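You operate a simulated robot arm through the tools that you are given. There is no shell and no other tool. Be economical: measure what you need, move in short steps, check, and stop when the job is done.

The job below is to be done with a simulated robot arm. You get a single attempt, and the scene is never put back.

Task
Lift the hood, turn the turntable to mark 2, lock it and cover the pot again. Set down upright: clear hood.

The check looks at the end state, three seconds after you hand in, the way a careful person would. Anything else that was tipped, shoved, dropped, spilled or broken makes it a failure. A push-on lid holds only when it is set on centred and level and pressed home; a screw cap is set on level and turned clockwise until tight.

Robot
A 7-joint arm with a two-finger gripper, hanging from a carriage that runs on a rail from [2, -2161] to [-1, 719] (x, y) and turns from -5.131 to 6.877 rad about z. Base frame: it is fixed where the carriage stands at the start and does not move with it; the origin is on the floor, on the carriage's upright axis, x ahead of it, y to its left, z up. Lengths are in mm, angles in rad, forces in N, time in s.
Its first joint turns from -2.897 to 2.897 rad. Places, roughly: cabinet switch [300, -800, 900]; clear hood (12x12x15 cm) [500, -100, 1000]; damp box latch [400, -800, 1100]; heat knob [300, -700, 900]; hold button [400, -600, 900]; side shutter [400, -1100, 1100]; top of the drying table [600, -300, 900]; turntable [500, -100, 900]; turntable lever [400, -300, 900]; vent slider [300, -900, 900]; zero button [400, -500, 900]. Payload 1.37 kg.
Tool frame: the origin (TCP) lies between the finger pads and is the grasp point; the fingertips stand 16 mm ahead of it; z points along the fingers, y is the line along which they close. The gripper opens to 92 mm. The gripper's body begins 74 mm behind the TCP.
Orientation is told as [roll, pitch, yaw] about the base's x, y, z axes, in that order, counted from this pose: with the fingers straight down and closing along the base's y, the tool's x points along the base's -x, its y along +y and its z along -z.

Tools
- The arm moves only by the tool jog_arm. Its argument "increments" is a list that holds one entry, the list of rows, each a list of 7 numbers: the shift along the base's x, y, z in units of 150 mm (1.0 is 150 mm), then the turn, a rotation vector about the base's x, y, z in units of 120 degrees (1.0 is 120 degrees), then the finger opening in mm, from 0 to 92. In form: [[[tx, ty, tz, ax, ay, az, gripper], ...]]. A call has 1 to 10 rows; each row is the pose to reach, as a shift and turn from the pose commanded when the call began. A call with a number of a shift or a turn outside -1 to 1 is refused whole. Rows are played at 5 a second. More than 50 mm and 0.15 rad between two rows, or a gripper value outside its range, and nothing of the call is played. Where a pose cannot be reached the arm comes as near as it can. A force on the tool above 40 N (or 10 N above the force at the start of the call, whichever is more), or a blocked arm, ends the call early, and 0.2 s more pass. Each finger halts on what it meets, pressing with about 26 N; the grip force reading is that of the motor and also rises with nothing between the fingers. The clock runs only during rows and for 0.2 s after the last one: add rows that repeat a pose to give the fingers time. It gives the time, the measured TCP pose, the force on the tool (base axes), the opening and the grip force at its end, in the units of the frame above (readings bear some noise), with the torque about the TCP (base axes, N m) and any sound that the robot's microphone picked up.
- Cameras (640 x 400 px; columns grow to the right, rows downward): "scene" is now at [253.8, -14.1, 1649.3]; the picture's right is [-0.29, -0.96, 0.00], its down [-0.89, 0.27, -0.36] and it looks along [0.35, -0.10, -0.93] (base axes); focal length 286 px, centre (320, 200). "wrist" rides on the gripper at [71, 19, -111] in the tool frame; the picture's right is [-0.26, 0.97, 0.00], its down [-0.78, -0.21, -0.59] and it looks along [-0.57, -0.15, 0.81] (tool axes); focal length 280 px, centre (320, 200).
- get_image(camera): a new picture of that camera. No time passes.
- lift_body(by): slides the trunk up (or, below 0, down) by that many mm; the arm and the scene camera ride with it, the base frame stays. It gives what a move gives, with no picture.
- base_move(legs): drives the robot by 1 to 6 legs, each [ahead, left, turn to the left] in mm, mm and rad, along the robot's own axes; the way and the turn of a leg run together, so that a leg with both is an arc; at most 1500 mm and 3.142 rad a leg. The arm and the cameras ride along, it lands a little off, and it stops where it bumps. It keeps to its track: a leg is cut to what the track allows. It gives what a move gives.
- turn_head(pan, tilt): turns the head with the scene camera to pan (to the left, within 2.705 rad either way) and tilt (down, from -0.506 to 1.204), counted from straight ahead of the robot. It gives what a move gives.
- locate(camera, pixels): for up to 12 pixels [column, row] of the newest picture of that camera ("zoom" is the newest enlarged one), the place [x, y, z] in the base frame of the surface seen there, good to about 2 mm. No time passes.
- enlarge(camera, box): a new picture of the part [left, top, right, bottom] of that camera's present view, enlarged. No time passes.
- close_job(): hands the job in; it is judged then, once.

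Keep the steps short. Do not move on a guess: measure, check each grasp and each placing, and mend mistakes. In all there are 80 turns and 60 pictures (those below and enlarged ones count). Leave the gripper open and the arm clear of the work at the hand-in unless told otherwise, and finish with a single line.

The tools are called after "Call:" by a JSON object that holds its "api" and its "payload". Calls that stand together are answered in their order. jog_arm: Moves the arm, as the interface text tells. Its arguments: {"type":"object","properties":{"increments":{"type":"array"}},"required":["increments"]} The other tools are called the same way: lift_body (by) slides the trunk up or down; base_move (legs) drives the base; turn_head (pan, tilt) turns the head that bears the scene camera; get_image (camera) takes a picture; locate (camera, pixels) gives the place of the surface under pixels of a picture; enlarge (camera, box) takes an enlarged picture of a part of a camera's view; close_job () hands the job in.

At the start:

```text
time_s: 0.0
ee_pos: [264.5, -140.3, 1001.3]
orientation: [-0.001, 0.0, -0.001]
force: [0.7, 0.5, -0.8]
moment: [0.01, -0.01, -0.02]
gripper_width: 91.8
gripper_force: 0.1
trunk travel left (down, up): [-475.0, 185.0]
robot x, y, heading: [-0.9, 0.0, 0.001]
head pan, tilt: [-0.291, 1.201]
```

scene: 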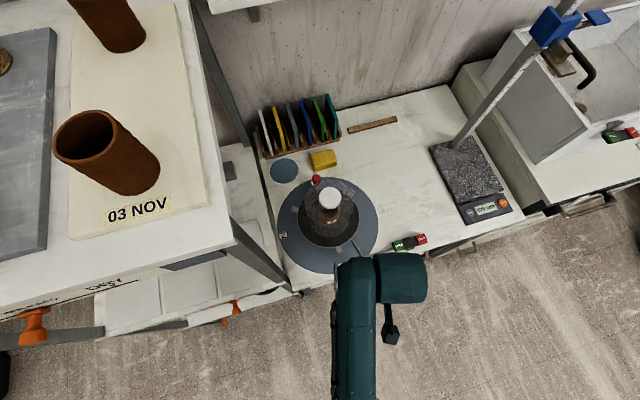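
wrist: 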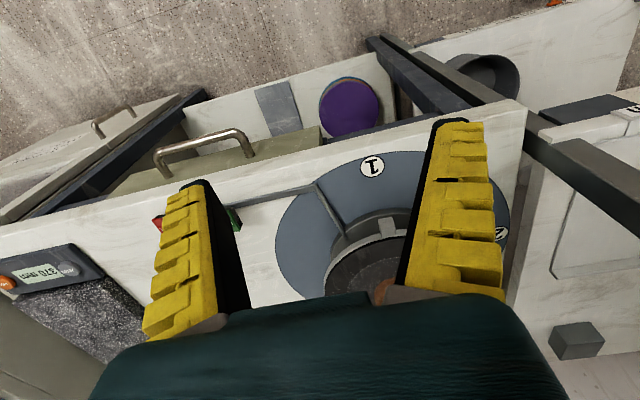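

I see the turntable near scene pixel (328,225) with something on it. I'll enlarge the turntable region and the lever.

Call:
{"api": "enlarge", "payload": {"camera": "scene", "box": [240, 140, 440, 265]}}

Call:
{"api": "locate", "payload": {"camera": "scene", "pixels": [[330, 199], [316, 180], [329, 225], [283, 237], [355, 250], [395, 247], [420, 240], [284, 171], [323, 160], [370, 190], [300, 262], [340, 180]]}}

```text
3.20 times, centred on (340, 202) of scene
```

zoom: 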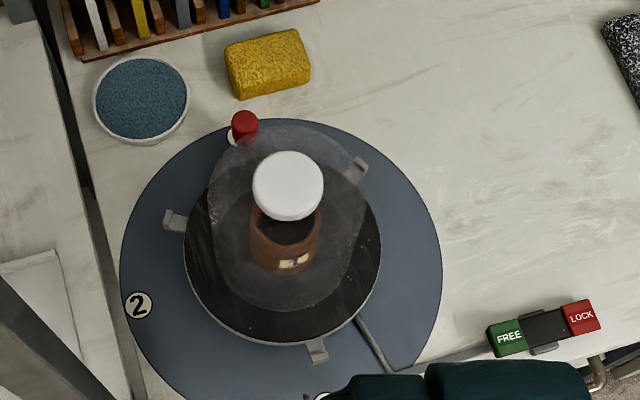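

```text
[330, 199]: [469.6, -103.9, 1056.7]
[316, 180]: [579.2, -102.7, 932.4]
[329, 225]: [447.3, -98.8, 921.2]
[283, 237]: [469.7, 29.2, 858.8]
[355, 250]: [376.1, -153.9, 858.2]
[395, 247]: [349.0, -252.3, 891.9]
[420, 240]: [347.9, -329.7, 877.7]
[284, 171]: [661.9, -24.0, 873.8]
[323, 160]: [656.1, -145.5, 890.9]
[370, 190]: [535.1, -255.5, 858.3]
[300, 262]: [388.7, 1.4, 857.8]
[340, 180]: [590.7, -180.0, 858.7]
```

I see the hood with a white knob at about (470,-104,1057), a red peg at (579,-103,932) and a FREE/LOCK lever near (349,-290). Next I look at the wrist view and lever in detail.

Call:
{"api": "enlarge", "payload": {"camera": "wrist", "box": [140, 120, 540, 370]}}

Call:
{"api": "enlarge", "payload": {"camera": "scene", "box": [370, 220, 450, 270]}}

Call:
{"api": "locate", "payload": {"camera": "wrist", "pixels": [[371, 166], [502, 235], [322, 186], [346, 232], [385, 225], [400, 190], [290, 192], [160, 222], [235, 220], [300, 250]]}}

```text
1.60 times, centred on (340, 245) of wrist
```

zoom: 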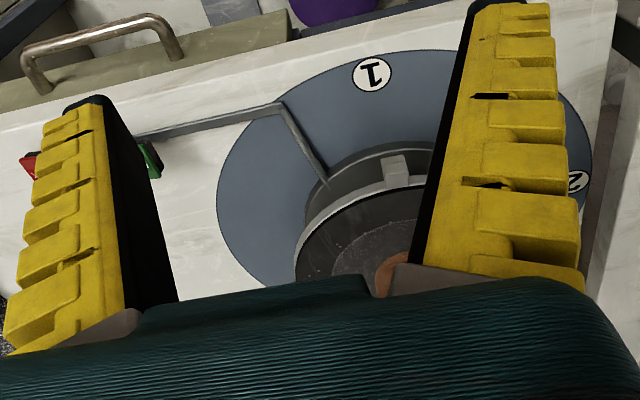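

```text
8.00 times, centred on (410, 245) of scene
```

zoom: 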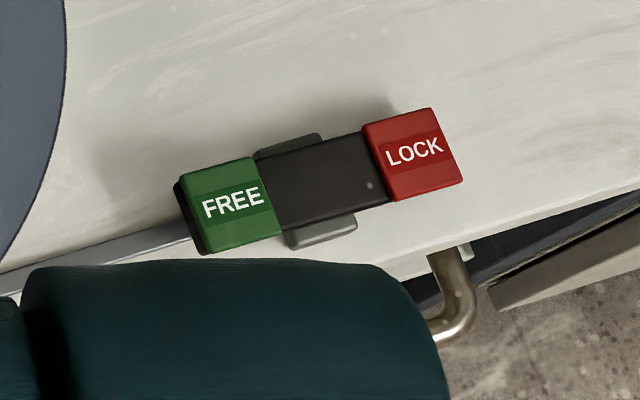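

```text
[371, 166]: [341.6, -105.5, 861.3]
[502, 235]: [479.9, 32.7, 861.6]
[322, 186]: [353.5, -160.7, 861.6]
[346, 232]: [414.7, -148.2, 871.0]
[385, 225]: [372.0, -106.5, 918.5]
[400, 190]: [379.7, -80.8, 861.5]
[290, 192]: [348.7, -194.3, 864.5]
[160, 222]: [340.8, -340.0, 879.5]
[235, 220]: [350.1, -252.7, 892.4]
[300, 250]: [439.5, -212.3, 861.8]
```

The rocker's LOCK end sits lower (z≈878) than its FREE end (z≈892), so the table appears locked. The arm hides the front of the table, so I'll draw it back 105 mm in x and look again.

Call:
{"api": "jog_arm", "payload": {"increments": [[[-0.25, 0, 0, 0, 0, 0, 92], [-0.5, 0, 0, 0, 0, 0, 92], [-0.7, 0, 0, 0, 0, 0, 92], [-0.7, 0, 0, 0, 0, 0, 92]]]}}

Call:
{"api": "enlarge", "payload": {"camera": "scene", "box": [240, 150, 440, 275]}}

Call:
{"api": "get_image", "payload": {"camera": "wrist"}}

```text
time_s: 1.0
ee_pos: [157.9, -142.2, 999.7]
orientation: [0.0, 0.0, -0.001]
force: [-0.3, 0.9, -0.1]
moment: [0.01, 0.01, 0.01]
gripper_width: 92.0
gripper_force: 0.0
trunk travel left (down, up): [-475.0, 185.0]
robot x, y, heading: [1.8, -1.3, -0.0]
head pan, tilt: [-0.291, 1.201]
```

```text
3.20 times, centred on (340, 212) of scene
```

zoom: 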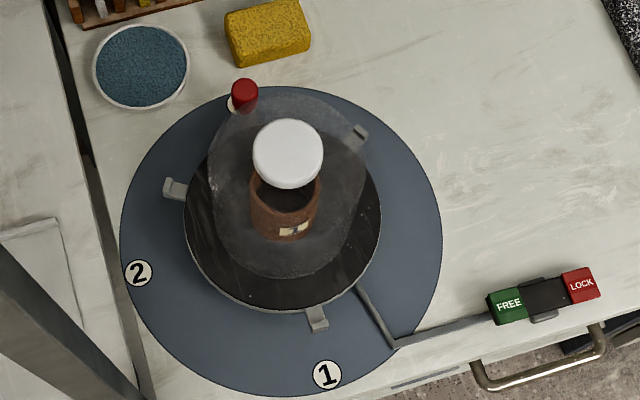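

```text
53 pictures are left
```

wrist: 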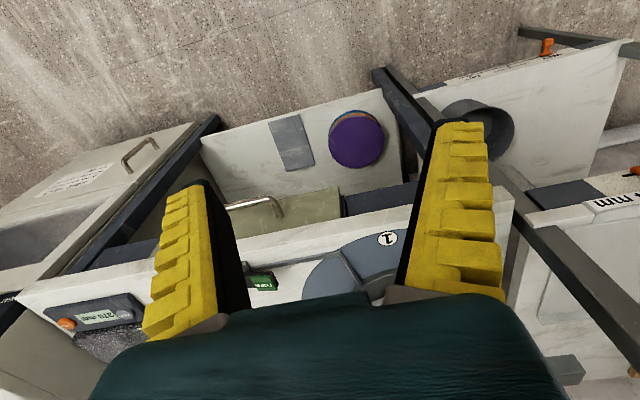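

The front is now clear: marks "1" (front) and "2" (left), a red-topped peg at the back, grey clips. I'll measure the marks, peg, clips, pot platform and hood edges in this zoom.

Call:
{"api": "locate", "payload": {"camera": "zoom", "pixels": [[326, 375], [138, 272], [244, 88], [231, 106], [240, 110], [175, 188], [357, 135], [317, 318], [440, 220], [122, 220], [250, 396], [288, 152]]}}

Call:
{"api": "locate", "payload": {"camera": "zoom", "pixels": [[260, 130], [316, 130], [290, 182], [205, 240], [360, 260], [280, 300], [300, 95], [285, 272], [215, 130], [365, 180], [392, 345], [360, 290]]}}

Call:
{"api": "enlarge", "payload": {"camera": "scene", "box": [292, 165, 372, 215]}}

```text
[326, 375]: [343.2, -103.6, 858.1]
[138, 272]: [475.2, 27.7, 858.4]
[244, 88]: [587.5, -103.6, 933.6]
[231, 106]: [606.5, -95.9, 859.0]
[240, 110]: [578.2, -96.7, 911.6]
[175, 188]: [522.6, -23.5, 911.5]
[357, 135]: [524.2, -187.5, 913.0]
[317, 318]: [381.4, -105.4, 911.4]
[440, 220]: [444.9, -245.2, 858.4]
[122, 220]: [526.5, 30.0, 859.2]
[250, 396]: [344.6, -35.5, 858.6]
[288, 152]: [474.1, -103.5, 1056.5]
```

```text
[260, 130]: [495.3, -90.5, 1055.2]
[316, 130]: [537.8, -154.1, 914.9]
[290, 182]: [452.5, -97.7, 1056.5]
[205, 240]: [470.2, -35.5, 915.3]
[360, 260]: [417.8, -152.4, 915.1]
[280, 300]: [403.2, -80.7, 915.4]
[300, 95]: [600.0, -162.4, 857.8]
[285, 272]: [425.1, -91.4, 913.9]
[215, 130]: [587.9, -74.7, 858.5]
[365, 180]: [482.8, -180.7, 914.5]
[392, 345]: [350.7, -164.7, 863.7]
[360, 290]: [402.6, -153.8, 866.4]
```

```text
8.00 times, centred on (332, 190) of scene
```

zoom: 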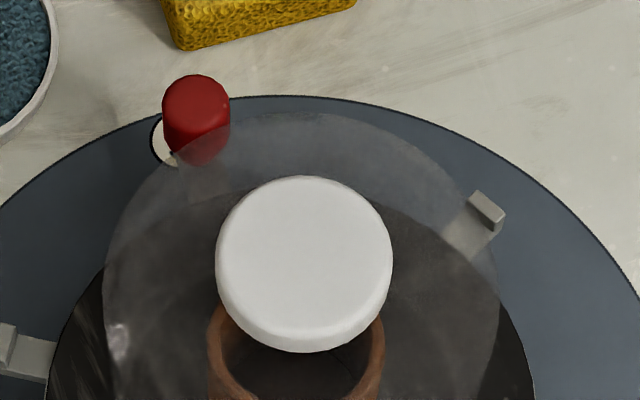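

The peg sits at mark 3's side (x≈588) of a low dial disc centred about (476,-104). The hood knob top is at z≈1057. I'll raise to z≈1130 and go forward to view the hood with the wrist camera.

Call:
{"api": "jog_arm", "payload": {"increments": [[[0, 0.08, 0.3, 0, 0, 0, 92], [0, 0.16, 0.6, 0, 0, 0, 92], [0, 0.25, 0.87, 0, 0, 0, 92], [0.3, 0.25, 0.87, 0, 0, 0, 92], [0.6, 0.25, 0.87, 0, 0, 0, 92], [0.9, 0.25, 0.87, 0, 0, 0, 92], [0.9, 0.25, 0.87, 0, 0, 0, 92]]]}}

Call:
{"api": "get_image", "payload": {"camera": "wrist"}}

```text
time_s: 2.6
ee_pos: [292.6, -105.7, 1122.4]
orientation: [-0.001, -0.003, 0.0]
force: [-0.3, -0.5, 1.1]
moment: [0.01, -0.02, -0.02]
gripper_width: 91.8
gripper_force: 0.1
out of reach, approached as far as the arm can: row 3, 4, 5, 6, 7
trunk travel left (down, up): [-475.0, 185.0]
robot x, y, heading: [0.8, -0.6, -0.004]
head pan, tilt: [-0.291, 1.201]
```

```text
51 pictures are left
```

wrist: 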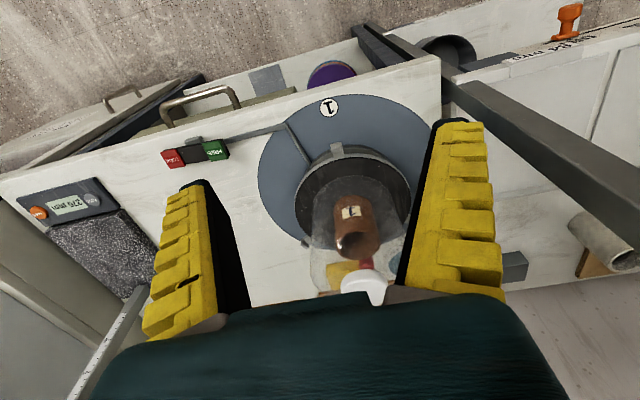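

The white knob is at about wrist pixel (363,285). I'll enlarge to see its shape.

Call:
{"api": "enlarge", "payload": {"camera": "wrist", "box": [280, 140, 440, 310]}}

Call:
{"api": "locate", "payload": {"camera": "wrist", "pixels": [[362, 275], [374, 298], [345, 282], [384, 282], [357, 235], [337, 150], [370, 180], [366, 263], [340, 270], [325, 250], [350, 212], [330, 108]]}}

```text
2.35 times, centred on (360, 225) of wrist
```

zoom: 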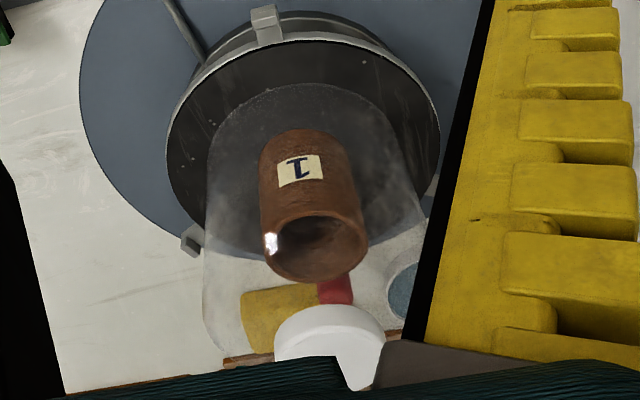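

```text
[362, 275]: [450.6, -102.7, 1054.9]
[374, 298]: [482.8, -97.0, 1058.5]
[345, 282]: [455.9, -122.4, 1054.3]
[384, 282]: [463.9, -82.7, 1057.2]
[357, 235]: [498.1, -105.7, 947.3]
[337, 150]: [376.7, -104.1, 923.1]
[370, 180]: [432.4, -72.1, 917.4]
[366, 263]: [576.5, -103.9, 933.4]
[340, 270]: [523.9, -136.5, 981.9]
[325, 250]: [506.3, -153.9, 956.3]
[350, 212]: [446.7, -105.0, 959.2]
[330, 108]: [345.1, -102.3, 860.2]
```

The knob's underside is hidden. I'll tilt the tool about 40° forward to see the hood and pot from a lower angle.

Call:
{"api": "jog_arm", "payload": {"increments": [[[-0.05, 0, 0, 0, -0.07, 0, 92], [-0.1, 0, -0.05, 0, -0.14, 0, 92], [-0.15, 0, -0.1, 0, -0.21, 0, 92], [-0.2, 0, -0.15, 0, -0.28, 0, 92], [-0.2, 0, -0.2, 0, -0.34, 0, 92], [-0.2, 0, -0.2, 0, -0.34, 0, 92]]]}}

Call:
{"api": "get_image", "payload": {"camera": "wrist"}}

```text
time_s: 4.0
ee_pos: [264.5, -101.9, 1090.9]
orientation: [0.0, -0.715, 0.001]
force: [0.3, 0.0, 0.4]
moment: [0.02, -0.01, 0.0]
gripper_width: 91.8
gripper_force: 0.1
trunk travel left (down, up): [-475.0, 185.0]
robot x, y, heading: [-0.8, -0.2, -0.004]
head pan, tilt: [-0.291, 1.201]
```

```text
49 pictures are left
```

wrist: 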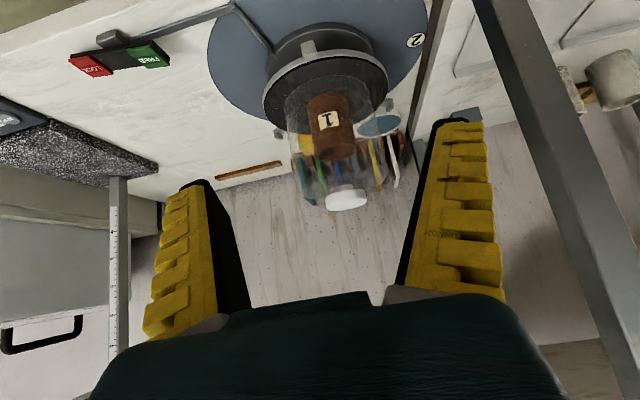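

Call:
{"api": "enlarge", "payload": {"camera": "wrist", "box": [250, 20, 430, 220]}}

Call:
{"api": "locate", "payload": {"camera": "wrist", "pixels": [[345, 207], [345, 199], [345, 192], [327, 200], [366, 198], [290, 160], [330, 190], [308, 48], [295, 125], [335, 155], [330, 62], [278, 133]]}}

```text
2.00 times, centred on (340, 120) of wrist
```

zoom: 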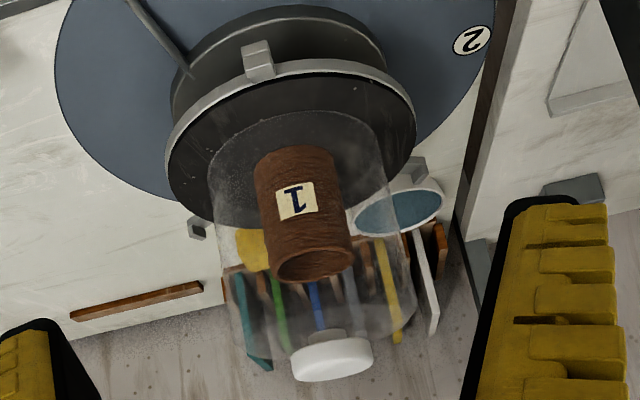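

```text
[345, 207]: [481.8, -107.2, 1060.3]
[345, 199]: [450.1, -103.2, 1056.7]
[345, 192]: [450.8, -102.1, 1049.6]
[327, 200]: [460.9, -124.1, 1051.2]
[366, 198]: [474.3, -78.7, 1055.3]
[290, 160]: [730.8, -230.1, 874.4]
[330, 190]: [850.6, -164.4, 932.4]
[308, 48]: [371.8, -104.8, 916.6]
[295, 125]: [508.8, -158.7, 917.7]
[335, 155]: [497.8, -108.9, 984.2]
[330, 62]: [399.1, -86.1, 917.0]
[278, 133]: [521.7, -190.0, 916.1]
```

The knob is a disc about 45 mm across, roughly z 1042–1058, on a short neck above the glass. I'll straighten the tool and go above it at z≈1100.

Call:
{"api": "jog_arm", "payload": {"increments": [[[0.1, 0, 0.06, 0, 0.07, 0, 92], [0.2, 0, 0.06, 0, 0.14, 0, 92], [0.3, 0, 0.06, 0, 0.21, 0, 92], [0.4, 0, 0.06, 0, 0.28, 0, 92], [0.6, -0.01, 0.06, 0, 0.341, 0, 92], [0.8, -0.01, 0.06, 0, 0.341, 0, 92], [1.0, -0.01, 0.06, 0, 0.341, 0, 92], [1.0, -0.01, 0.06, 0, 0.341, 0, 92]]]}}

```text
time_s: 5.8
ee_pos: [414.6, -104.6, 1100.3]
orientation: [0.001, 0.003, 0.001]
force: [0.2, 0.2, -0.1]
moment: [0.0, -0.02, -0.03]
gripper_width: 92.0
gripper_force: 0.2
trunk travel left (down, up): [-475.0, 185.0]
robot x, y, heading: [1.6, 0.0, 0.004]
head pan, tilt: [-0.291, 1.201]
```

Tool is level at (415,-105,1100). Next I go over the knob (473,-103) and take a check picture.

Call:
{"api": "jog_arm", "payload": {"increments": [[[0.2, 0.01, 0, 0, 0, 0, 92], [0.39, 0.01, 0, 0, 0, 0, 92], [0.39, 0.01, -0.1, 0, 0, 0, 92], [0.39, 0.01, -0.1, 0, 0, 0, 92]]]}}

Call:
{"api": "get_image", "payload": {"camera": "wrist"}}

Call:
{"api": "enlarge", "payload": {"camera": "scene", "box": [240, 120, 440, 245]}}

```text
time_s: 6.8
ee_pos: [475.5, -103.1, 1085.0]
orientation: [0.001, 0.002, -0.001]
force: [-1.1, 0.8, 0.3]
moment: [0.04, -0.01, 0.0]
gripper_width: 91.8
gripper_force: 0.2
trunk travel left (down, up): [-475.0, 185.0]
robot x, y, heading: [1.5, 1.0, 0.002]
head pan, tilt: [-0.291, 1.201]
```

```text
47 pictures are left
```

wrist: 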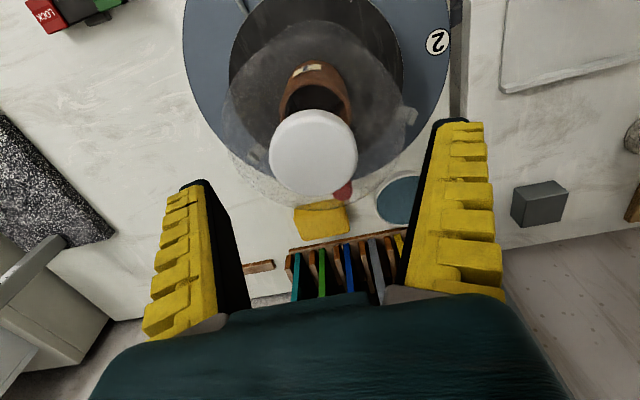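

```text
3.20 times, centred on (340, 182) of scene
```

zoom: 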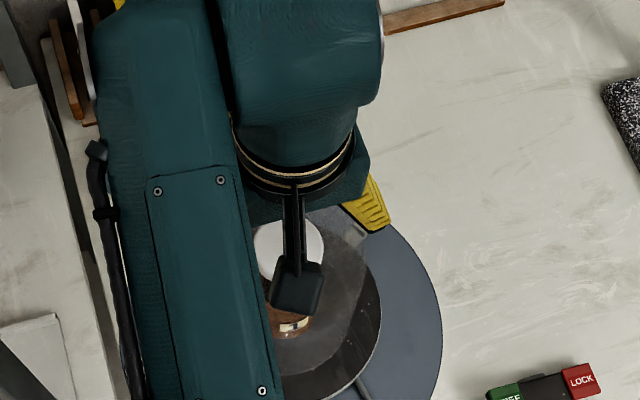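

The knob is between the fingers at wrist pixels (313,155). I measure its edges.

Call:
{"api": "locate", "payload": {"camera": "wrist", "pixels": [[272, 155], [355, 152], [312, 116], [312, 190], [314, 155]]}}

```text
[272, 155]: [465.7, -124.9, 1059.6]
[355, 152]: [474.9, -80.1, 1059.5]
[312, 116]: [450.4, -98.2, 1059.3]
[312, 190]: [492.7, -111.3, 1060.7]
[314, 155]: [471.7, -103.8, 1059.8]
```

Knob centre ≈ (471.5,-103.5), top z≈1059.5. I descend to TCP z≈1052 with the fingers open.

Call:
{"api": "jog_arm", "payload": {"increments": [[[-0.027, -0.003, -0.1, 0, 0, 0, 92], [-0.027, -0.003, -0.17, 0, 0, 0, 92], [-0.027, -0.003, -0.22, 0, 0, 0, 92], [-0.027, -0.003, -0.22, 0, 0, 0, 92]]]}}

```text
time_s: 7.8
ee_pos: [469.8, -103.0, 1051.7]
orientation: [-0.001, 0.002, 0.0]
force: [-0.2, 0.2, 0.2]
moment: [-0.01, 0.01, 0.0]
gripper_width: 91.9
gripper_force: 0.0
trunk travel left (down, up): [-475.0, 185.0]
robot x, y, heading: [1.0, 1.1, 0.002]
head pan, tilt: [-0.291, 1.201]
```

No contact force. Now I close on the knob.

Call:
{"api": "jog_arm", "payload": {"increments": [[[0, 0, 0, 0, 0, 0, 60], [0, 0, 0, 0, 0, 0, 40], [0, 0, 0, 0, 0, 0, 30], [0, 0, 0, 0, 0, 0, 30], [0, 0, 0, 0, 0, 0, 30]]]}}

Call:
{"api": "get_image", "payload": {"camera": "wrist"}}

```text
time_s: 9.0
ee_pos: [470.5, -103.9, 1053.1]
orientation: [-0.002, 0.003, 0.0]
force: [-0.2, -1.5, 3.5]
moment: [0.1, -0.13, -0.03]
gripper_width: 44.7
gripper_force: 26.5
trunk travel left (down, up): [-475.0, 185.0]
robot x, y, heading: [2.1, -3.7, 0.001]
head pan, tilt: [-0.291, 1.201]
```

```text
45 pictures are left
```

wrist: 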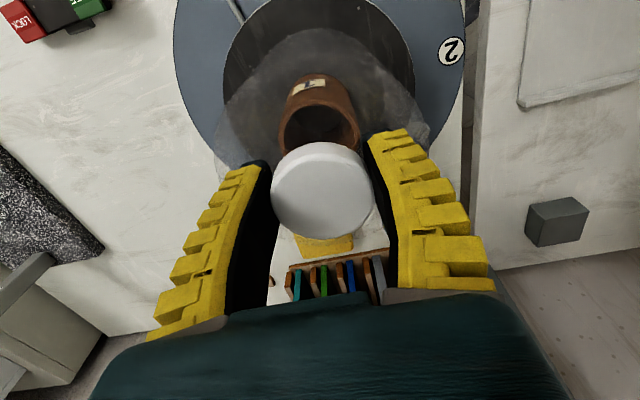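

Grip is solid at 44.7 mm. I lift by the trunk, small first to check.

Call:
{"api": "lift_body", "payload": {"by": 15}}

Call:
{"api": "enlarge", "payload": {"camera": "wrist", "box": [160, 0, 480, 240]}}

```text
time_s: 9.6
ee_pos: [471.1, -104.0, 1066.4]
orientation: [-0.001, 0.002, 0.0]
force: [-0.2, 0.9, -1.3]
moment: [0.01, 0.03, -0.03]
gripper_width: 44.3
gripper_force: 25.9
trunk travel left (down, up): [-490.0, 170.0]
robot x, y, heading: [0.0, -0.4, 0.001]
head pan, tilt: [-0.291, 1.201]
```

```text
1.67 times, centred on (320, 120) of wrist
```

zoom: 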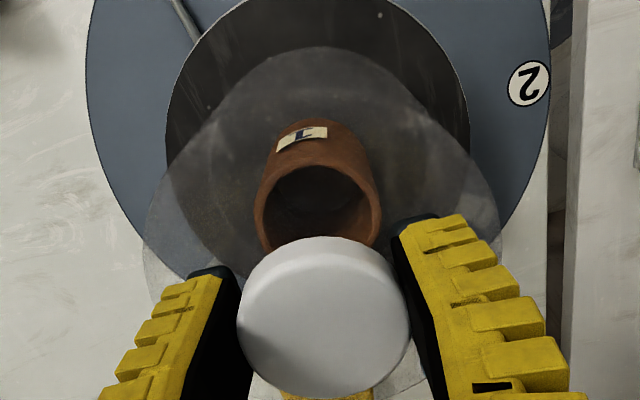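

Hood is hanging. I lift another 100 mm, then check the landing area on the table to the right.

Call:
{"api": "lift_body", "payload": {"by": 100}}

Call:
{"api": "get_image", "payload": {"camera": "scene"}}

Call:
{"api": "locate", "payload": {"camera": "scene", "pixels": [[400, 180], [400, 215], [400, 150], [430, 180], [440, 205], [430, 150], [375, 125], [455, 145], [470, 120], [440, 220], [480, 180], [425, 225]]}}

```text
time_s: 11.0
ee_pos: [469.9, -103.8, 1167.4]
orientation: [0.0, 0.002, 0.001]
force: [0.4, -0.7, -1.1]
moment: [-0.01, 0.0, 0.0]
gripper_width: 44.5
gripper_force: 25.8
trunk travel left (down, up): [-590.0, 70.0]
robot x, y, heading: [-0.4, 1.7, -0.0]
head pan, tilt: [-0.291, 1.201]
```

```text
43 pictures are left
```

scene: 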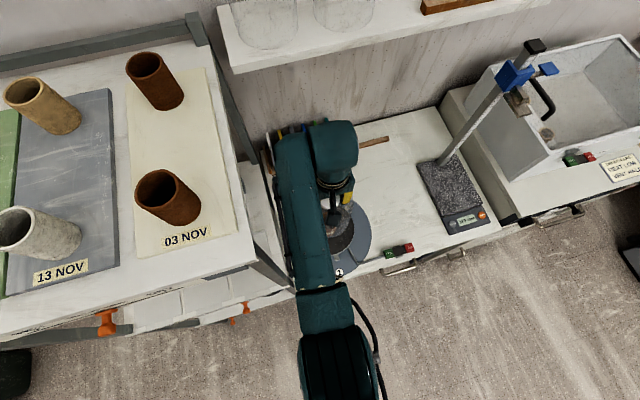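

```text
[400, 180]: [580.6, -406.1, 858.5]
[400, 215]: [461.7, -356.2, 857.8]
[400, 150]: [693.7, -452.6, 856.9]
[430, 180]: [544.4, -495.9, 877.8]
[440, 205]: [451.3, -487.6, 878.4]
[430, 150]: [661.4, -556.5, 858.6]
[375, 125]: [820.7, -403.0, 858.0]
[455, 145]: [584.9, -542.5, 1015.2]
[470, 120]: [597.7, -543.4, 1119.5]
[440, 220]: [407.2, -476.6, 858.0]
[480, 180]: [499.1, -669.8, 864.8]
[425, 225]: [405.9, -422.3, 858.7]
```

Table is clear between y≈-270 and -460. I'll drive 250 mm right along the rail, carrying the hood.

Call:
{"api": "base_move", "payload": {"legs": [[0, -251, 0]]}}

Call:
{"api": "jog_arm", "payload": {"increments": [[[0.17, 0, 0, 0, 0, 0, 30], [0.33, 0, -0.2, 0, 0, 0, 30], [0.33, 0, -0.5, 0, 0, 0, 30], [0.33, 0, -0.5, 0, 0, 0, 30]]]}}

Call:
{"api": "get_image", "payload": {"camera": "wrist"}}

```text
time_s: 12.8
ee_pos: [469.6, -352.6, 1166.3]
orientation: [-0.001, 0.002, -0.007]
force: [-0.3, 0.2, -1.6]
moment: [0.02, -0.01, 0.0]
gripper_width: 44.5
gripper_force: 25.9
trunk travel left (down, up): [-590.0, 70.0]
robot x, y, heading: [-3.6, -243.9, -0.006]
head pan, tilt: [-0.291, 1.201]
```

```text
time_s: 13.8
ee_pos: [520.9, -352.3, 1091.5]
orientation: [-0.001, 0.002, -0.002]
force: [-0.3, 0.8, -1.0]
moment: [0.0, 0.02, 0.01]
gripper_width: 44.6
gripper_force: 25.6
trunk travel left (down, up): [-590.0, 70.0]
robot x, y, heading: [3.8, -247.5, -0.004]
head pan, tilt: [-0.291, 1.201]
```

```text
42 pictures are left
```

wrist: 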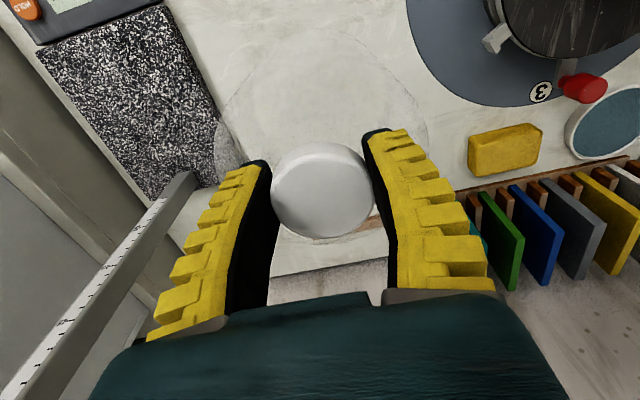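

Mark 3 with the peg's arm beside it is visible at (540,92): the red peg is the pointer/handle, currently at 3. Now I lower the hood to just above the table; expected contact at TCP z≈995.

Call:
{"api": "jog_arm", "payload": {"increments": [[[0, 0, -0.2, 0, 0, 0, 30], [0, 0, -0.4, 0, 0, 0, 30], [0, 0, -0.57, 0, 0, 0, 30], [0, 0, -0.61, 0, 0, 0, 30], [0, 0, -0.64, 0, 0, 0, 30], [0, 0, -0.64, 0, 0, 0, 30]]]}}

```text
time_s: 15.2
ee_pos: [507.7, -352.6, 1003.2]
orientation: [0.001, 0.0, -0.004]
force: [-0.3, -0.1, -0.7]
moment: [-0.01, -0.01, 0.0]
gripper_width: 44.4
gripper_force: 25.8
out of reach, approached as far as the arm can: row 3, 4, 5, 6
trunk travel left (down, up): [-590.0, 70.0]
robot x, y, heading: [-3.5, -247.4, -0.004]
head pan, tilt: [-0.291, 1.201]
```

Arm at reach limit at z=1003; I use the trunk for the last bit.

Call:
{"api": "lift_body", "payload": {"by": -6}}

Call:
{"api": "lift_body", "payload": {"by": -3}}

```text
time_s: 15.7
ee_pos: [507.7, -352.3, 996.3]
orientation: [0.0, 0.002, -0.006]
force: [-0.4, 1.5, -1.7]
moment: [0.0, -0.02, -0.03]
gripper_width: 44.4
gripper_force: 26.3
trunk travel left (down, up): [-584.0, 76.0]
robot x, y, heading: [-3.2, -247.8, -0.006]
head pan, tilt: [-0.291, 1.201]
```

```text
time_s: 16.2
ee_pos: [509.1, -353.6, 994.5]
orientation: [-0.003, 0.001, -0.006]
force: [-2.1, -1.5, 9.8]
moment: [0.04, -0.26, 0.03]
gripper_width: 44.7
gripper_force: 26.2
trunk travel left (down, up): [-581.0, 79.0]
robot x, y, heading: [-2.0, -247.0, -0.006]
head pan, tilt: [-0.291, 1.201]
```

Contact (9.8 N up) at z≈994.5. I open the fingers.

Call:
{"api": "jog_arm", "payload": {"increments": [[[0, 0, 0, 0, 0, 0, 60], [0, 0, 0, 0, 0, 0, 92], [0, 0, 0, 0, 0, 0, 92], [0, 0, 0, 0, 0, 0, 92]]]}}

Call:
{"api": "get_image", "payload": {"camera": "wrist"}}

```text
time_s: 17.2
ee_pos: [508.0, -351.1, 993.6]
orientation: [0.001, 0.002, -0.006]
force: [0.3, -0.2, -0.1]
moment: [0.01, 0.01, 0.01]
gripper_width: 91.9
gripper_force: 0.1
trunk travel left (down, up): [-581.0, 79.0]
robot x, y, heading: [2.3, -247.3, -0.004]
head pan, tilt: [-0.291, 1.201]
```

```text
41 pictures are left
```

wrist: 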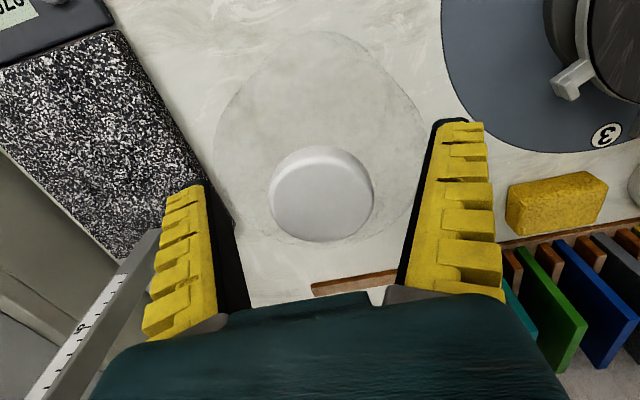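

Hood stands upright and free. I raise the trunk 75 mm clear of the knob.

Call:
{"api": "lift_body", "payload": {"by": 75}}

Call:
{"api": "jog_arm", "payload": {"increments": [[[-0.3, 0.15, 0, 0, 0, 0, 40], [-0.6, 0.3, 0, 0, 0, 0, 0], [-0.8, 0.5, 0, 0, 0, 0, 0], [-1.0, 0.67, 0, 0, 0, 0, 0], [-1.0, 0.67, 0, 0, 0, 0, 0]]]}}

Call:
{"api": "enlarge", "payload": {"camera": "scene", "box": [200, 100, 440, 250]}}

```text
time_s: 18.4
ee_pos: [506.4, -353.0, 1068.1]
orientation: [0.001, 0.002, -0.006]
force: [0.2, 0.3, 0.4]
moment: [-0.03, 0.0, 0.0]
gripper_width: 91.7
gripper_force: 0.0
trunk travel left (down, up): [-656.0, 4.0]
robot x, y, heading: [2.0, -248.2, -0.004]
head pan, tilt: [-0.291, 1.201]
```

```text
refused: row 1 steps farther than a row can; nothing moved
```

```text
2.67 times, centred on (320, 175) of scene
```

zoom: 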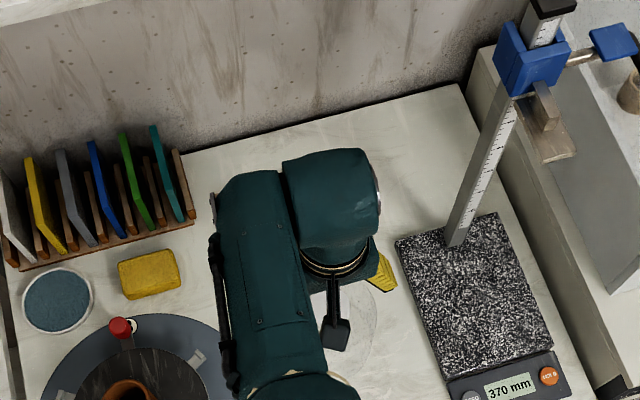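

The row was too long; same move in smaller steps, towards above FREE (350,-252).

Call:
{"api": "jog_arm", "payload": {"increments": [[[-0.2, 0.1, 0, 0, 0, 0, 40], [-0.4, 0.25, 0, 0, 0, 0, 0], [-0.6, 0.4, 0, 0, 0, 0, 0], [-0.8, 0.55, 0, 0, 0, 0, 0], [-1.0, 0.67, 0, 0, 0, 0, 0], [-1.0, 0.67, 0, 0, 0, 0, 0]]]}}

Call:
{"api": "lift_body", "payload": {"by": -110}}

Call:
{"api": "get_image", "payload": {"camera": "wrist"}}

Call:
{"api": "get_image", "payload": {"camera": "scene"}}

```text
time_s: 19.8
ee_pos: [354.2, -251.4, 1066.6]
orientation: [-0.001, 0.002, -0.006]
force: [-0.1, -0.5, -0.2]
moment: [0.03, -0.03, 0.02]
gripper_width: 0.0
gripper_force: 26.4
trunk travel left (down, up): [-656.0, 4.0]
robot x, y, heading: [6.1, -248.7, -0.006]
head pan, tilt: [-0.291, 1.201]
```

```text
time_s: 21.2
ee_pos: [355.3, -252.4, 957.3]
orientation: [0.0, 0.002, -0.004]
force: [0.5, 0.1, -0.6]
moment: [0.01, -0.01, -0.01]
gripper_width: 0.0
gripper_force: 25.8
trunk travel left (down, up): [-546.0, 114.0]
robot x, y, heading: [-1.9, -249.7, -0.009]
head pan, tilt: [-0.291, 1.201]
```

```text
39 pictures are left
```

wrist: 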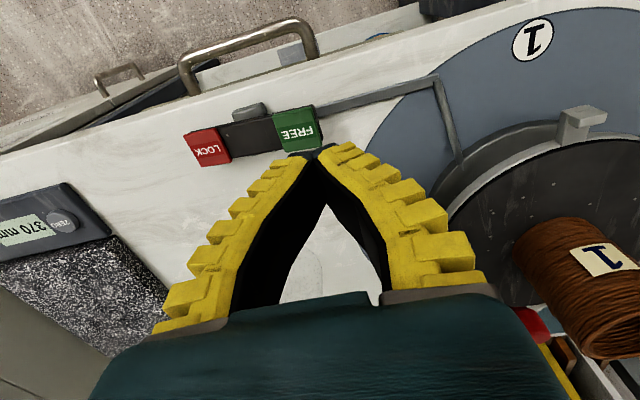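

```text
38 pictures are left
```

scene: 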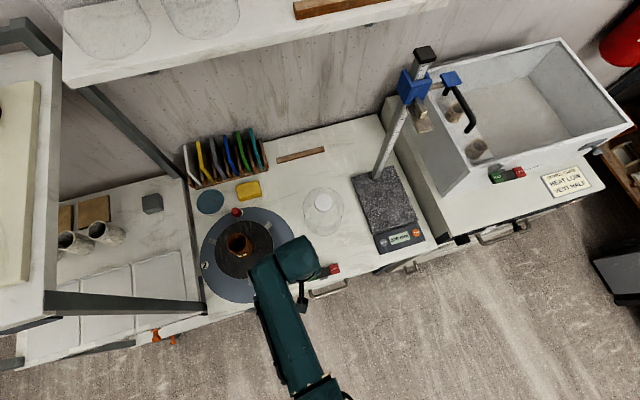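

Call:
{"api": "locate", "payload": {"camera": "wrist", "pixels": [[297, 130], [278, 120], [315, 108], [318, 140], [284, 148], [250, 138], [208, 148], [190, 135], [228, 160], [325, 100], [250, 110]]}}

Call:
{"api": "enlarge", "payload": {"camera": "wrist", "box": [160, 60, 480, 240]}}

```text
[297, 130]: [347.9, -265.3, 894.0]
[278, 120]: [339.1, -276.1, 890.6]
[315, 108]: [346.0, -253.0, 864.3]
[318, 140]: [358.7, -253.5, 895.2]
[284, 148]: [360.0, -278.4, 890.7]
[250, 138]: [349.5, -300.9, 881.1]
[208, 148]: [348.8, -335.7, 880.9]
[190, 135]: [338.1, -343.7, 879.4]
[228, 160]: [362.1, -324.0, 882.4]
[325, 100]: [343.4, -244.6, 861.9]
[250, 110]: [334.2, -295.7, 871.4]
```

```text
2.00 times, centred on (320, 150) of wrist
```

zoom: 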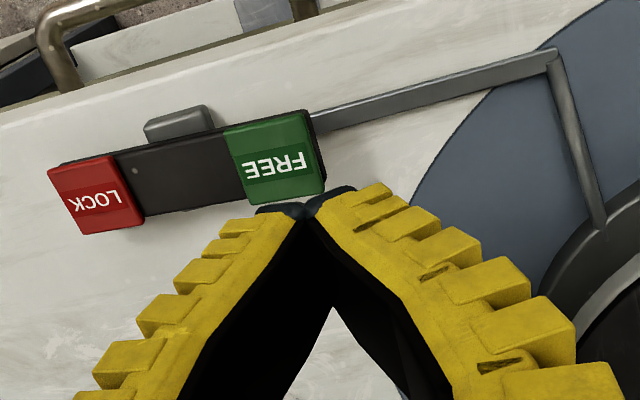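

FREE pad centre is (349,-265,894), raised. I align and press down with the closed fingertips to about tip z≈880.

Call:
{"api": "jog_arm", "payload": {"increments": [[[-0.035, -0.075, 0, 0, 0, 0, 0], [-0.035, -0.075, -0.2, 0, 0, 0, 0], [-0.035, -0.075, -0.3, 0, 0, 0, 0], [-0.035, -0.075, -0.34, 0, 0, 0, 0], [-0.035, -0.075, -0.38, 0, 0, 0, 0], [-0.035, -0.075, -0.41, 0, 0, 0, 0], [-0.035, -0.075, -0.41, 0, 0, 0, 0]]]}}

```text
time_s: 22.8
ee_pos: [350.0, -261.3, 897.0]
orientation: [-0.001, -0.001, -0.005]
force: [0.0, -0.1, 0.0]
moment: [0.02, 0.0, -0.03]
gripper_width: 0.0
gripper_force: 26.1
trunk travel left (down, up): [-546.0, 114.0]
robot x, y, heading: [0.1, -245.7, -0.007]
head pan, tilt: [-0.291, 1.201]
```

No force remains; I look whether the rocker tipped.

Call:
{"api": "enlarge", "payload": {"camera": "wrist", "box": [160, 60, 480, 240]}}

Call:
{"api": "jog_arm", "payload": {"increments": [[[0, 0, 0.2, 0, 0, 0, 0], [0, 0, 0.45, 0, 0, 0, 0], [0, 0, 0.45, 0, 0, 0, 0]]]}}

Call:
{"api": "enlarge", "payload": {"camera": "wrist", "box": [160, 60, 480, 240]}}

Call:
{"api": "locate", "payload": {"camera": "wrist", "pixels": [[303, 120], [275, 128], [208, 148], [240, 138]]}}

```text
2.00 times, centred on (320, 150) of wrist
```

zoom: 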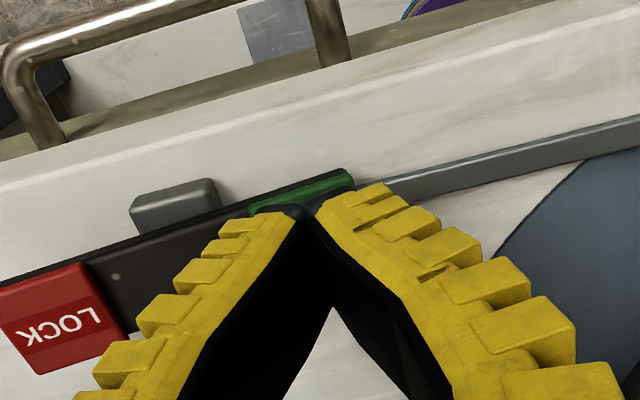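

```text
time_s: 23.6
ee_pos: [349.2, -262.6, 959.6]
orientation: [0.001, 0.001, -0.005]
force: [-0.4, 0.1, 0.4]
moment: [0.02, -0.02, -0.02]
gripper_width: 0.1
gripper_force: 25.6
trunk travel left (down, up): [-546.0, 114.0]
robot x, y, heading: [-4.0, -249.9, -0.004]
head pan, tilt: [-0.291, 1.201]
```

```text
2.00 times, centred on (320, 150) of wrist
```

zoom: 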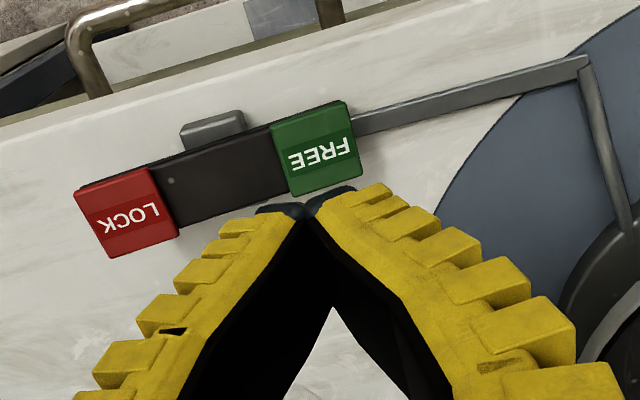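

```text
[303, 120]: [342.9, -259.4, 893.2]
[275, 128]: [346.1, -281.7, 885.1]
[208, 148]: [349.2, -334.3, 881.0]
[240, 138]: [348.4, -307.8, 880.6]
```

Call:
{"api": "locate", "payload": {"camera": "zoom", "pixels": [[320, 125], [320, 155], [310, 185], [350, 170], [285, 130], [275, 170], [220, 170], [190, 205], [165, 190], [130, 190], [130, 235], [100, 215]]}}

```text
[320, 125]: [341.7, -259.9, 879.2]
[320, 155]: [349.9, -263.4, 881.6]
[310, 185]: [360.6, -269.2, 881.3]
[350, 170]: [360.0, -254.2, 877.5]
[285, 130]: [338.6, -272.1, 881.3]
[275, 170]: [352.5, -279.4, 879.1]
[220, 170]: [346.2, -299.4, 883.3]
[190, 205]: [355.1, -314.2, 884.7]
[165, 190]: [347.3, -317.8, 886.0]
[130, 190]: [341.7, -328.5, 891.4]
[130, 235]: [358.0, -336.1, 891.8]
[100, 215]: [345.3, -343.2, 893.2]
```

The rocker has tipped: FREE ≈ 880, LOCK ≈ 892 — unlocked. I raise 100 mm, drive left to y≈-100, and take a picture.

Call:
{"api": "lift_body", "payload": {"by": 110}}

Call:
{"api": "base_move", "payload": {"legs": [[0, 148, 0]]}}

Call:
{"api": "get_image", "payload": {"camera": "scene"}}

Call:
{"api": "get_image", "payload": {"camera": "wrist"}}

```text
time_s: 25.0
ee_pos: [349.2, -263.8, 1069.0]
orientation: [0.0, 0.003, -0.006]
force: [-0.4, 0.7, -0.9]
moment: [0.0, -0.01, 0.0]
gripper_width: 0.0
gripper_force: 26.0
trunk travel left (down, up): [-656.0, 4.0]
robot x, y, heading: [-2.6, -246.9, -0.006]
head pan, tilt: [-0.291, 1.201]
```

```text
time_s: 26.4
ee_pos: [347.7, -115.3, 1069.3]
orientation: [-0.002, 0.002, -0.008]
force: [-0.7, 0.4, -0.2]
moment: [-0.02, 0.03, 0.03]
gripper_width: 0.0
gripper_force: 25.6
trunk travel left (down, up): [-656.0, 4.0]
robot x, y, heading: [-1.3, -99.8, -0.01]
head pan, tilt: [-0.291, 1.201]
```

```text
34 pictures are left
```

scene: 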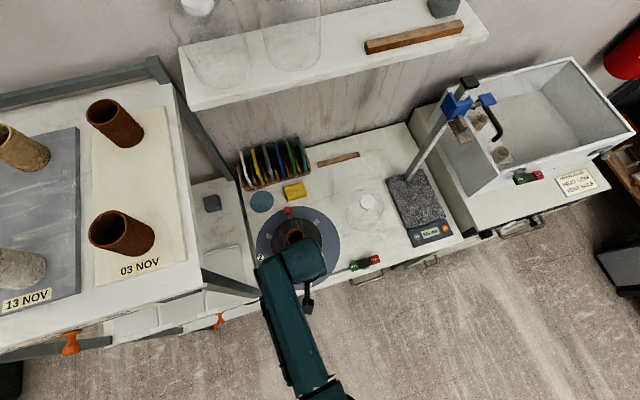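

```text
33 pictures are left
```

wrist: 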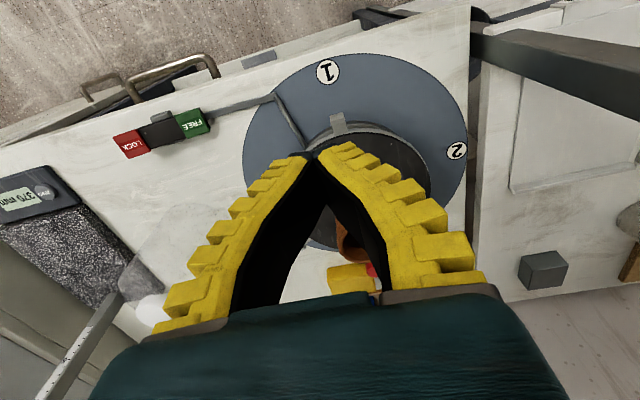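

Call:
{"api": "enlarge", "payload": {"camera": "scene", "box": [180, 150, 380, 275]}}

Call:
{"api": "locate", "payload": {"camera": "scene", "pixels": [[184, 200], [196, 262], [168, 95], [288, 212], [285, 225], [261, 257], [230, 283], [250, 290], [215, 185], [220, 150], [240, 240], [370, 202]]}}

```text
3.20 times, centred on (280, 212) of scene
```

zoom: 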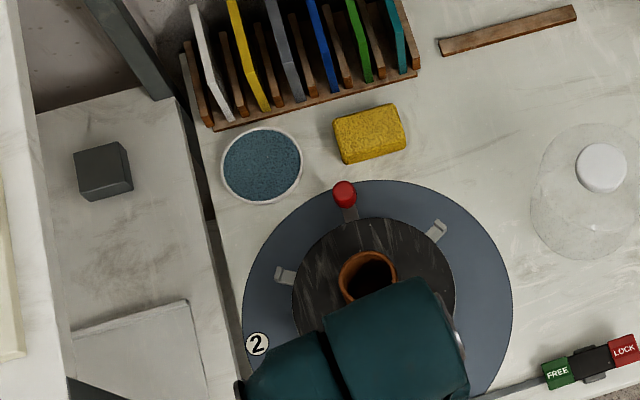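

```text
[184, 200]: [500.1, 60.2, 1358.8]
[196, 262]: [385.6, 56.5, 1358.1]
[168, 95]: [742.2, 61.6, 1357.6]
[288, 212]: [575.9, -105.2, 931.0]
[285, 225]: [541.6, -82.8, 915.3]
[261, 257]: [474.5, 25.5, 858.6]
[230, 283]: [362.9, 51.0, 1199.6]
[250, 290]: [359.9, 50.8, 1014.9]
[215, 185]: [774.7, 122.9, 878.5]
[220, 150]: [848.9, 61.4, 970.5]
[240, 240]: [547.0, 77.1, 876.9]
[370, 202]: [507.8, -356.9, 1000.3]
```

Rotor view: peg at (≈582,-104) on the arm, lugs on the rim. The frame post at (362,51) is near the end position, so I keep the base to the right: drive to y≈-200, then go out along y≈-185 past the pot with fingers at 60 mm.

Call:
{"api": "base_move", "payload": {"legs": [[0, -100, 0]]}}

Call:
{"api": "jog_arm", "payload": {"increments": [[[0.2, 0.2, 0, 0, 0, 0, 60], [0.5, 0.2, 0, 0, 0, 0, 60], [0.8, 0.2, 0, 0, 0, 0, 60], [1.0, 0.2, 0, 0, 0, 0, 60], [1.0, 0.2, 0, 0, 0, 0, 60]]]}}

```text
time_s: 27.5
ee_pos: [348.2, -217.3, 1069.9]
orientation: [-0.001, 0.001, -0.01]
force: [0.9, -0.1, 0.4]
moment: [-0.03, 0.0, 0.01]
gripper_width: 0.1
gripper_force: 25.4
trunk travel left (down, up): [-656.0, 4.0]
robot x, y, heading: [-4.0, -199.0, -0.007]
head pan, tilt: [-0.291, 1.201]
```

```text
time_s: 28.7
ee_pos: [500.8, -188.6, 1072.3]
orientation: [-0.002, 0.003, -0.011]
force: [-0.1, -0.6, 0.2]
moment: [-0.01, 0.01, 0.01]
gripper_width: 62.4
gripper_force: 2.0
trunk travel left (down, up): [-656.0, 4.0]
robot x, y, heading: [-1.8, -201.2, -0.01]
head pan, tilt: [-0.291, 1.201]
```

Now lower the trunk 60 mm and move over the peg (582,-104).

Call:
{"api": "lift_body", "payload": {"by": -60}}

Call:
{"api": "jog_arm", "payload": {"increments": [[[0.27, 0, 0, 0, 0, 0.01, 60], [0.54, 0, 0, 0, 0, 0.01, 60], [0.54, 0.28, 0, 0, 0, 0.01, 60], [0.54, 0.56, 0, 0, 0, 0.01, 60], [0.54, 0.56, 0, 0, 0, 0.01, 60]]]}}

Call:
{"api": "get_image", "payload": {"camera": "wrist"}}

```text
time_s: 29.7
ee_pos: [500.4, -188.9, 1011.7]
orientation: [0.001, 0.001, -0.01]
force: [0.2, 0.8, -0.3]
moment: [-0.02, -0.01, -0.01]
gripper_width: 62.4
gripper_force: 1.8
trunk travel left (down, up): [-596.0, 64.0]
robot x, y, heading: [0.9, -201.0, -0.007]
head pan, tilt: [-0.291, 1.201]
```

```text
time_s: 30.9
ee_pos: [530.8, -114.1, 1043.3]
orientation: [0.0, 0.002, 0.011]
force: [0.1, -0.9, 0.4]
moment: [0.0, 0.01, 0.0]
gripper_width: 62.4
gripper_force: 1.5
out of reach, approached as far as the arm can: row 1, 2, 3, 4, 5
trunk travel left (down, up): [-596.0, 64.0]
robot x, y, heading: [2.1, -200.8, -0.007]
head pan, tilt: [-0.291, 1.201]
```

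```text
31 pictures are left
```

wrist: 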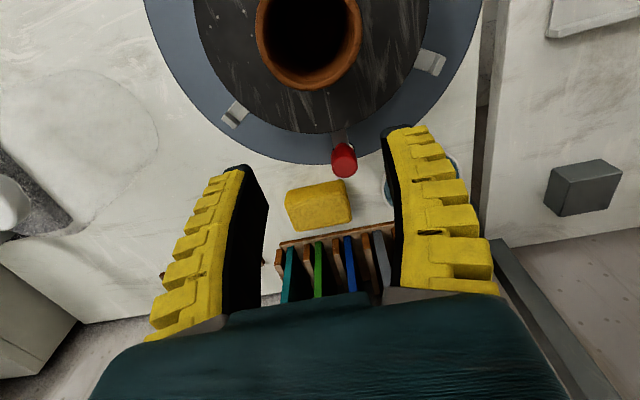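

Trunk too high for this reach. Lower 50 mm then go on towards the peg.

Call:
{"api": "lift_body", "payload": {"by": -50}}

Call:
{"api": "jog_arm", "payload": {"increments": [[[0.17, 0.03, 0, 0, 0, 0, 60], [0.34, 0.066, 0, 0, 0, 0, 60], [0.34, 0.066, 0, 0, 0, 0, 60]]]}}

Call:
{"api": "lift_body", "payload": {"by": -40}}

```text
time_s: 31.9
ee_pos: [531.3, -115.1, 992.7]
orientation: [-0.001, 0.002, 0.01]
force: [0.4, -0.5, -0.3]
moment: [0.0, -0.02, -0.02]
gripper_width: 62.4
gripper_force: 1.2
trunk travel left (down, up): [-546.0, 114.0]
robot x, y, heading: [-0.2, -195.9, -0.013]
head pan, tilt: [-0.291, 1.201]
```

```text
time_s: 32.6
ee_pos: [538.7, -116.2, 1009.0]
orientation: [0.0, 0.003, 0.012]
force: [-0.3, 1.3, -0.8]
moment: [-0.01, -0.02, 0.02]
gripper_width: 62.6
gripper_force: 1.6
out of reach, approached as far as the arm can: row 1, 2, 3
trunk travel left (down, up): [-546.0, 114.0]
robot x, y, heading: [1.9, -201.1, -0.012]
head pan, tilt: [-0.291, 1.201]
```

```text
time_s: 33.5
ee_pos: [539.4, -116.5, 969.3]
orientation: [-0.001, 0.002, 0.012]
force: [-0.2, 0.0, 0.4]
moment: [0.0, 0.0, -0.03]
gripper_width: 62.5
gripper_force: 2.2
trunk travel left (down, up): [-506.0, 154.0]
robot x, y, heading: [-1.9, -197.0, -0.013]
head pan, tilt: [-0.291, 1.201]
```

Reach is limited to about 545 mm here; best reach lies with the trunk lower. I raise the arm relative to the trunk, bring the base nearer to y≈-130, and lower the trunk.

Call:
{"api": "jog_arm", "payload": {"increments": [[[0, 0, 0.3, 0, 0, 0, 60], [0, -0.2, 0.6, 0, 0, 0, 60], [0, -0.4, 0.8, 0, 0, 0, 60], [0, -0.4, 0.8, 0, 0, 0, 60]]]}}

Call:
{"api": "base_move", "payload": {"legs": [[0, 65, 0]]}}

Call:
{"api": "lift_body", "payload": {"by": -90}}

```text
refused: row 2 steps farther than a row can; nothing moved
```

```text
time_s: 34.5
ee_pos: [539.8, -52.2, 969.4]
orientation: [0.0, 0.001, 0.009]
force: [0.4, -0.6, -0.2]
moment: [0.0, -0.03, 0.01]
gripper_width: 62.4
gripper_force: 1.4
trunk travel left (down, up): [-506.0, 154.0]
robot x, y, heading: [0.8, -131.3, -0.01]
head pan, tilt: [-0.291, 1.201]
```

```text
time_s: 35.2
ee_pos: [541.3, -51.8, 931.8]
orientation: [-0.007, 0.004, 0.005]
force: [-10.3, 0.1, 16.2]
moment: [-0.64, 0.15, -0.47]
gripper_width: 66.1
gripper_force: 4.4
trunk travel left (down, up): [-461.0, 199.0]
robot x, y, heading: [-1.4, -133.0, -0.016]
head pan, tilt: [-0.291, 1.201]
stopped: the force on the tool passed its limit at 64 N (the readings are from after the stop); the commanded pose is now the measured one
```

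The refused jog meant the trunk came down onto the rotor rim (64 N stop). I should not have chained those calls. I back straight up and inspect.

Call:
{"api": "lift_body", "payload": {"by": 80}}

Call:
{"api": "get_image", "payload": {"camera": "wrist"}}

Call:
{"api": "get_image", "payload": {"camera": "scene"}}

```text
time_s: 36.4
ee_pos: [541.9, -53.4, 1010.5]
orientation: [-0.006, 0.003, 0.005]
force: [-0.5, -0.1, 0.1]
moment: [0.02, -0.01, -0.01]
gripper_width: 62.6
gripper_force: 1.8
trunk travel left (down, up): [-541.0, 119.0]
robot x, y, heading: [-2.0, -132.4, -0.012]
head pan, tilt: [-0.291, 1.201]
```

```text
30 pictures are left
```

wrist: 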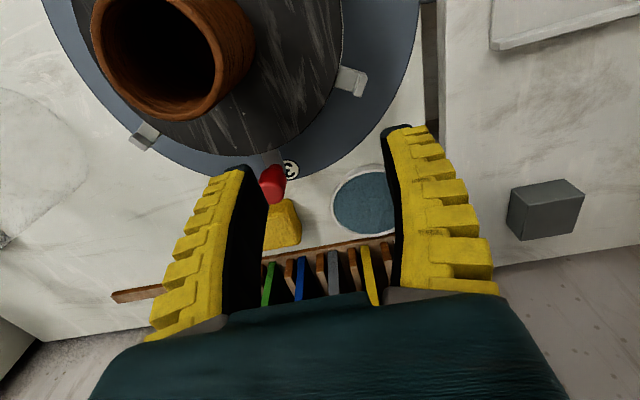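

```text
29 pictures are left
```

scene: 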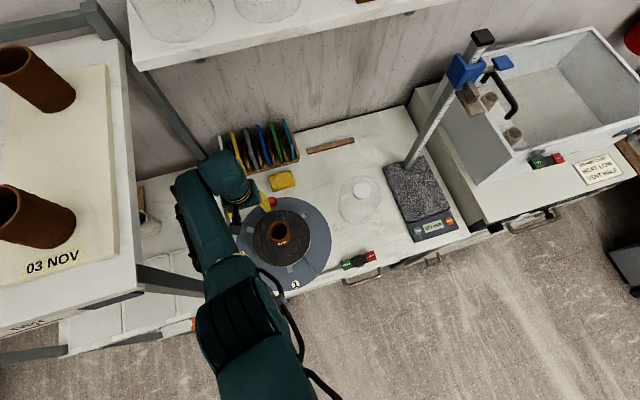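

Nothing appears displaced except the rotor, which turned a touch. I measure the pot, peg and lugs.

Call:
{"api": "enlarge", "payload": {"camera": "scene", "box": [200, 150, 400, 290]}}

Call:
{"api": "locate", "payload": {"camera": "wrist", "pixels": [[272, 172], [272, 190], [350, 80], [145, 137], [170, 110], [98, 50], [252, 50], [95, 15], [291, 168]]}}

```text
2.86 times, centred on (300, 220) of scene
```

zoom: 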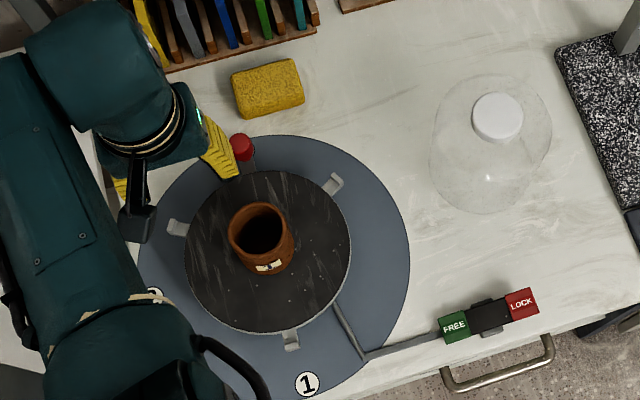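

```text
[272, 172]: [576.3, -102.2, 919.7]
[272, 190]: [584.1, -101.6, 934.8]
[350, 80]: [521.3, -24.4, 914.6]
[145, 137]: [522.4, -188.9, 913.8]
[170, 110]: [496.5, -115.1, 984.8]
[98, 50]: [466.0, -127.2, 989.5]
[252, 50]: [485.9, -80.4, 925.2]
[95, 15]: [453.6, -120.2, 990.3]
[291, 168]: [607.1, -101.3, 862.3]
```

Peg (584,-102,935), lugs, pot all where they were. Now properly: jog up 110 mm first and read the result.

Call:
{"api": "jog_arm", "payload": {"increments": [[[0, 0, 0.3, 0, 0, 0, 60], [0, 0, 0.6, 0, 0, 0, 60], [0, 0, 0.8, 0, 0, 0, 60], [0, 0, 0.8, 0, 0, 0, 60]]]}}

```text
time_s: 37.4
ee_pos: [541.3, -52.8, 1129.6]
orientation: [-0.006, 0.004, 0.005]
force: [0.3, 0.2, -0.2]
moment: [-0.01, 0.0, 0.02]
gripper_width: 62.6
gripper_force: 1.4
trunk travel left (down, up): [-541.0, 119.0]
robot x, y, heading: [-2.0, -132.5, -0.01]
head pan, tilt: [-0.291, 1.201]
```

Reached. Now trunk down 130 mm to z≈1000 (tips ≈984, clear of everything here).

Call:
{"api": "lift_body", "payload": {"by": -130}}

```text
time_s: 39.0
ee_pos: [542.2, -52.8, 999.7]
orientation: [-0.004, 0.001, 0.005]
force: [-0.1, -0.9, -0.2]
moment: [0.03, -0.01, -0.01]
gripper_width: 62.5
gripper_force: 1.9
trunk travel left (down, up): [-411.0, 249.0]
robot x, y, heading: [0.6, -132.8, -0.01]
head pan, tilt: [-0.291, 1.201]
```

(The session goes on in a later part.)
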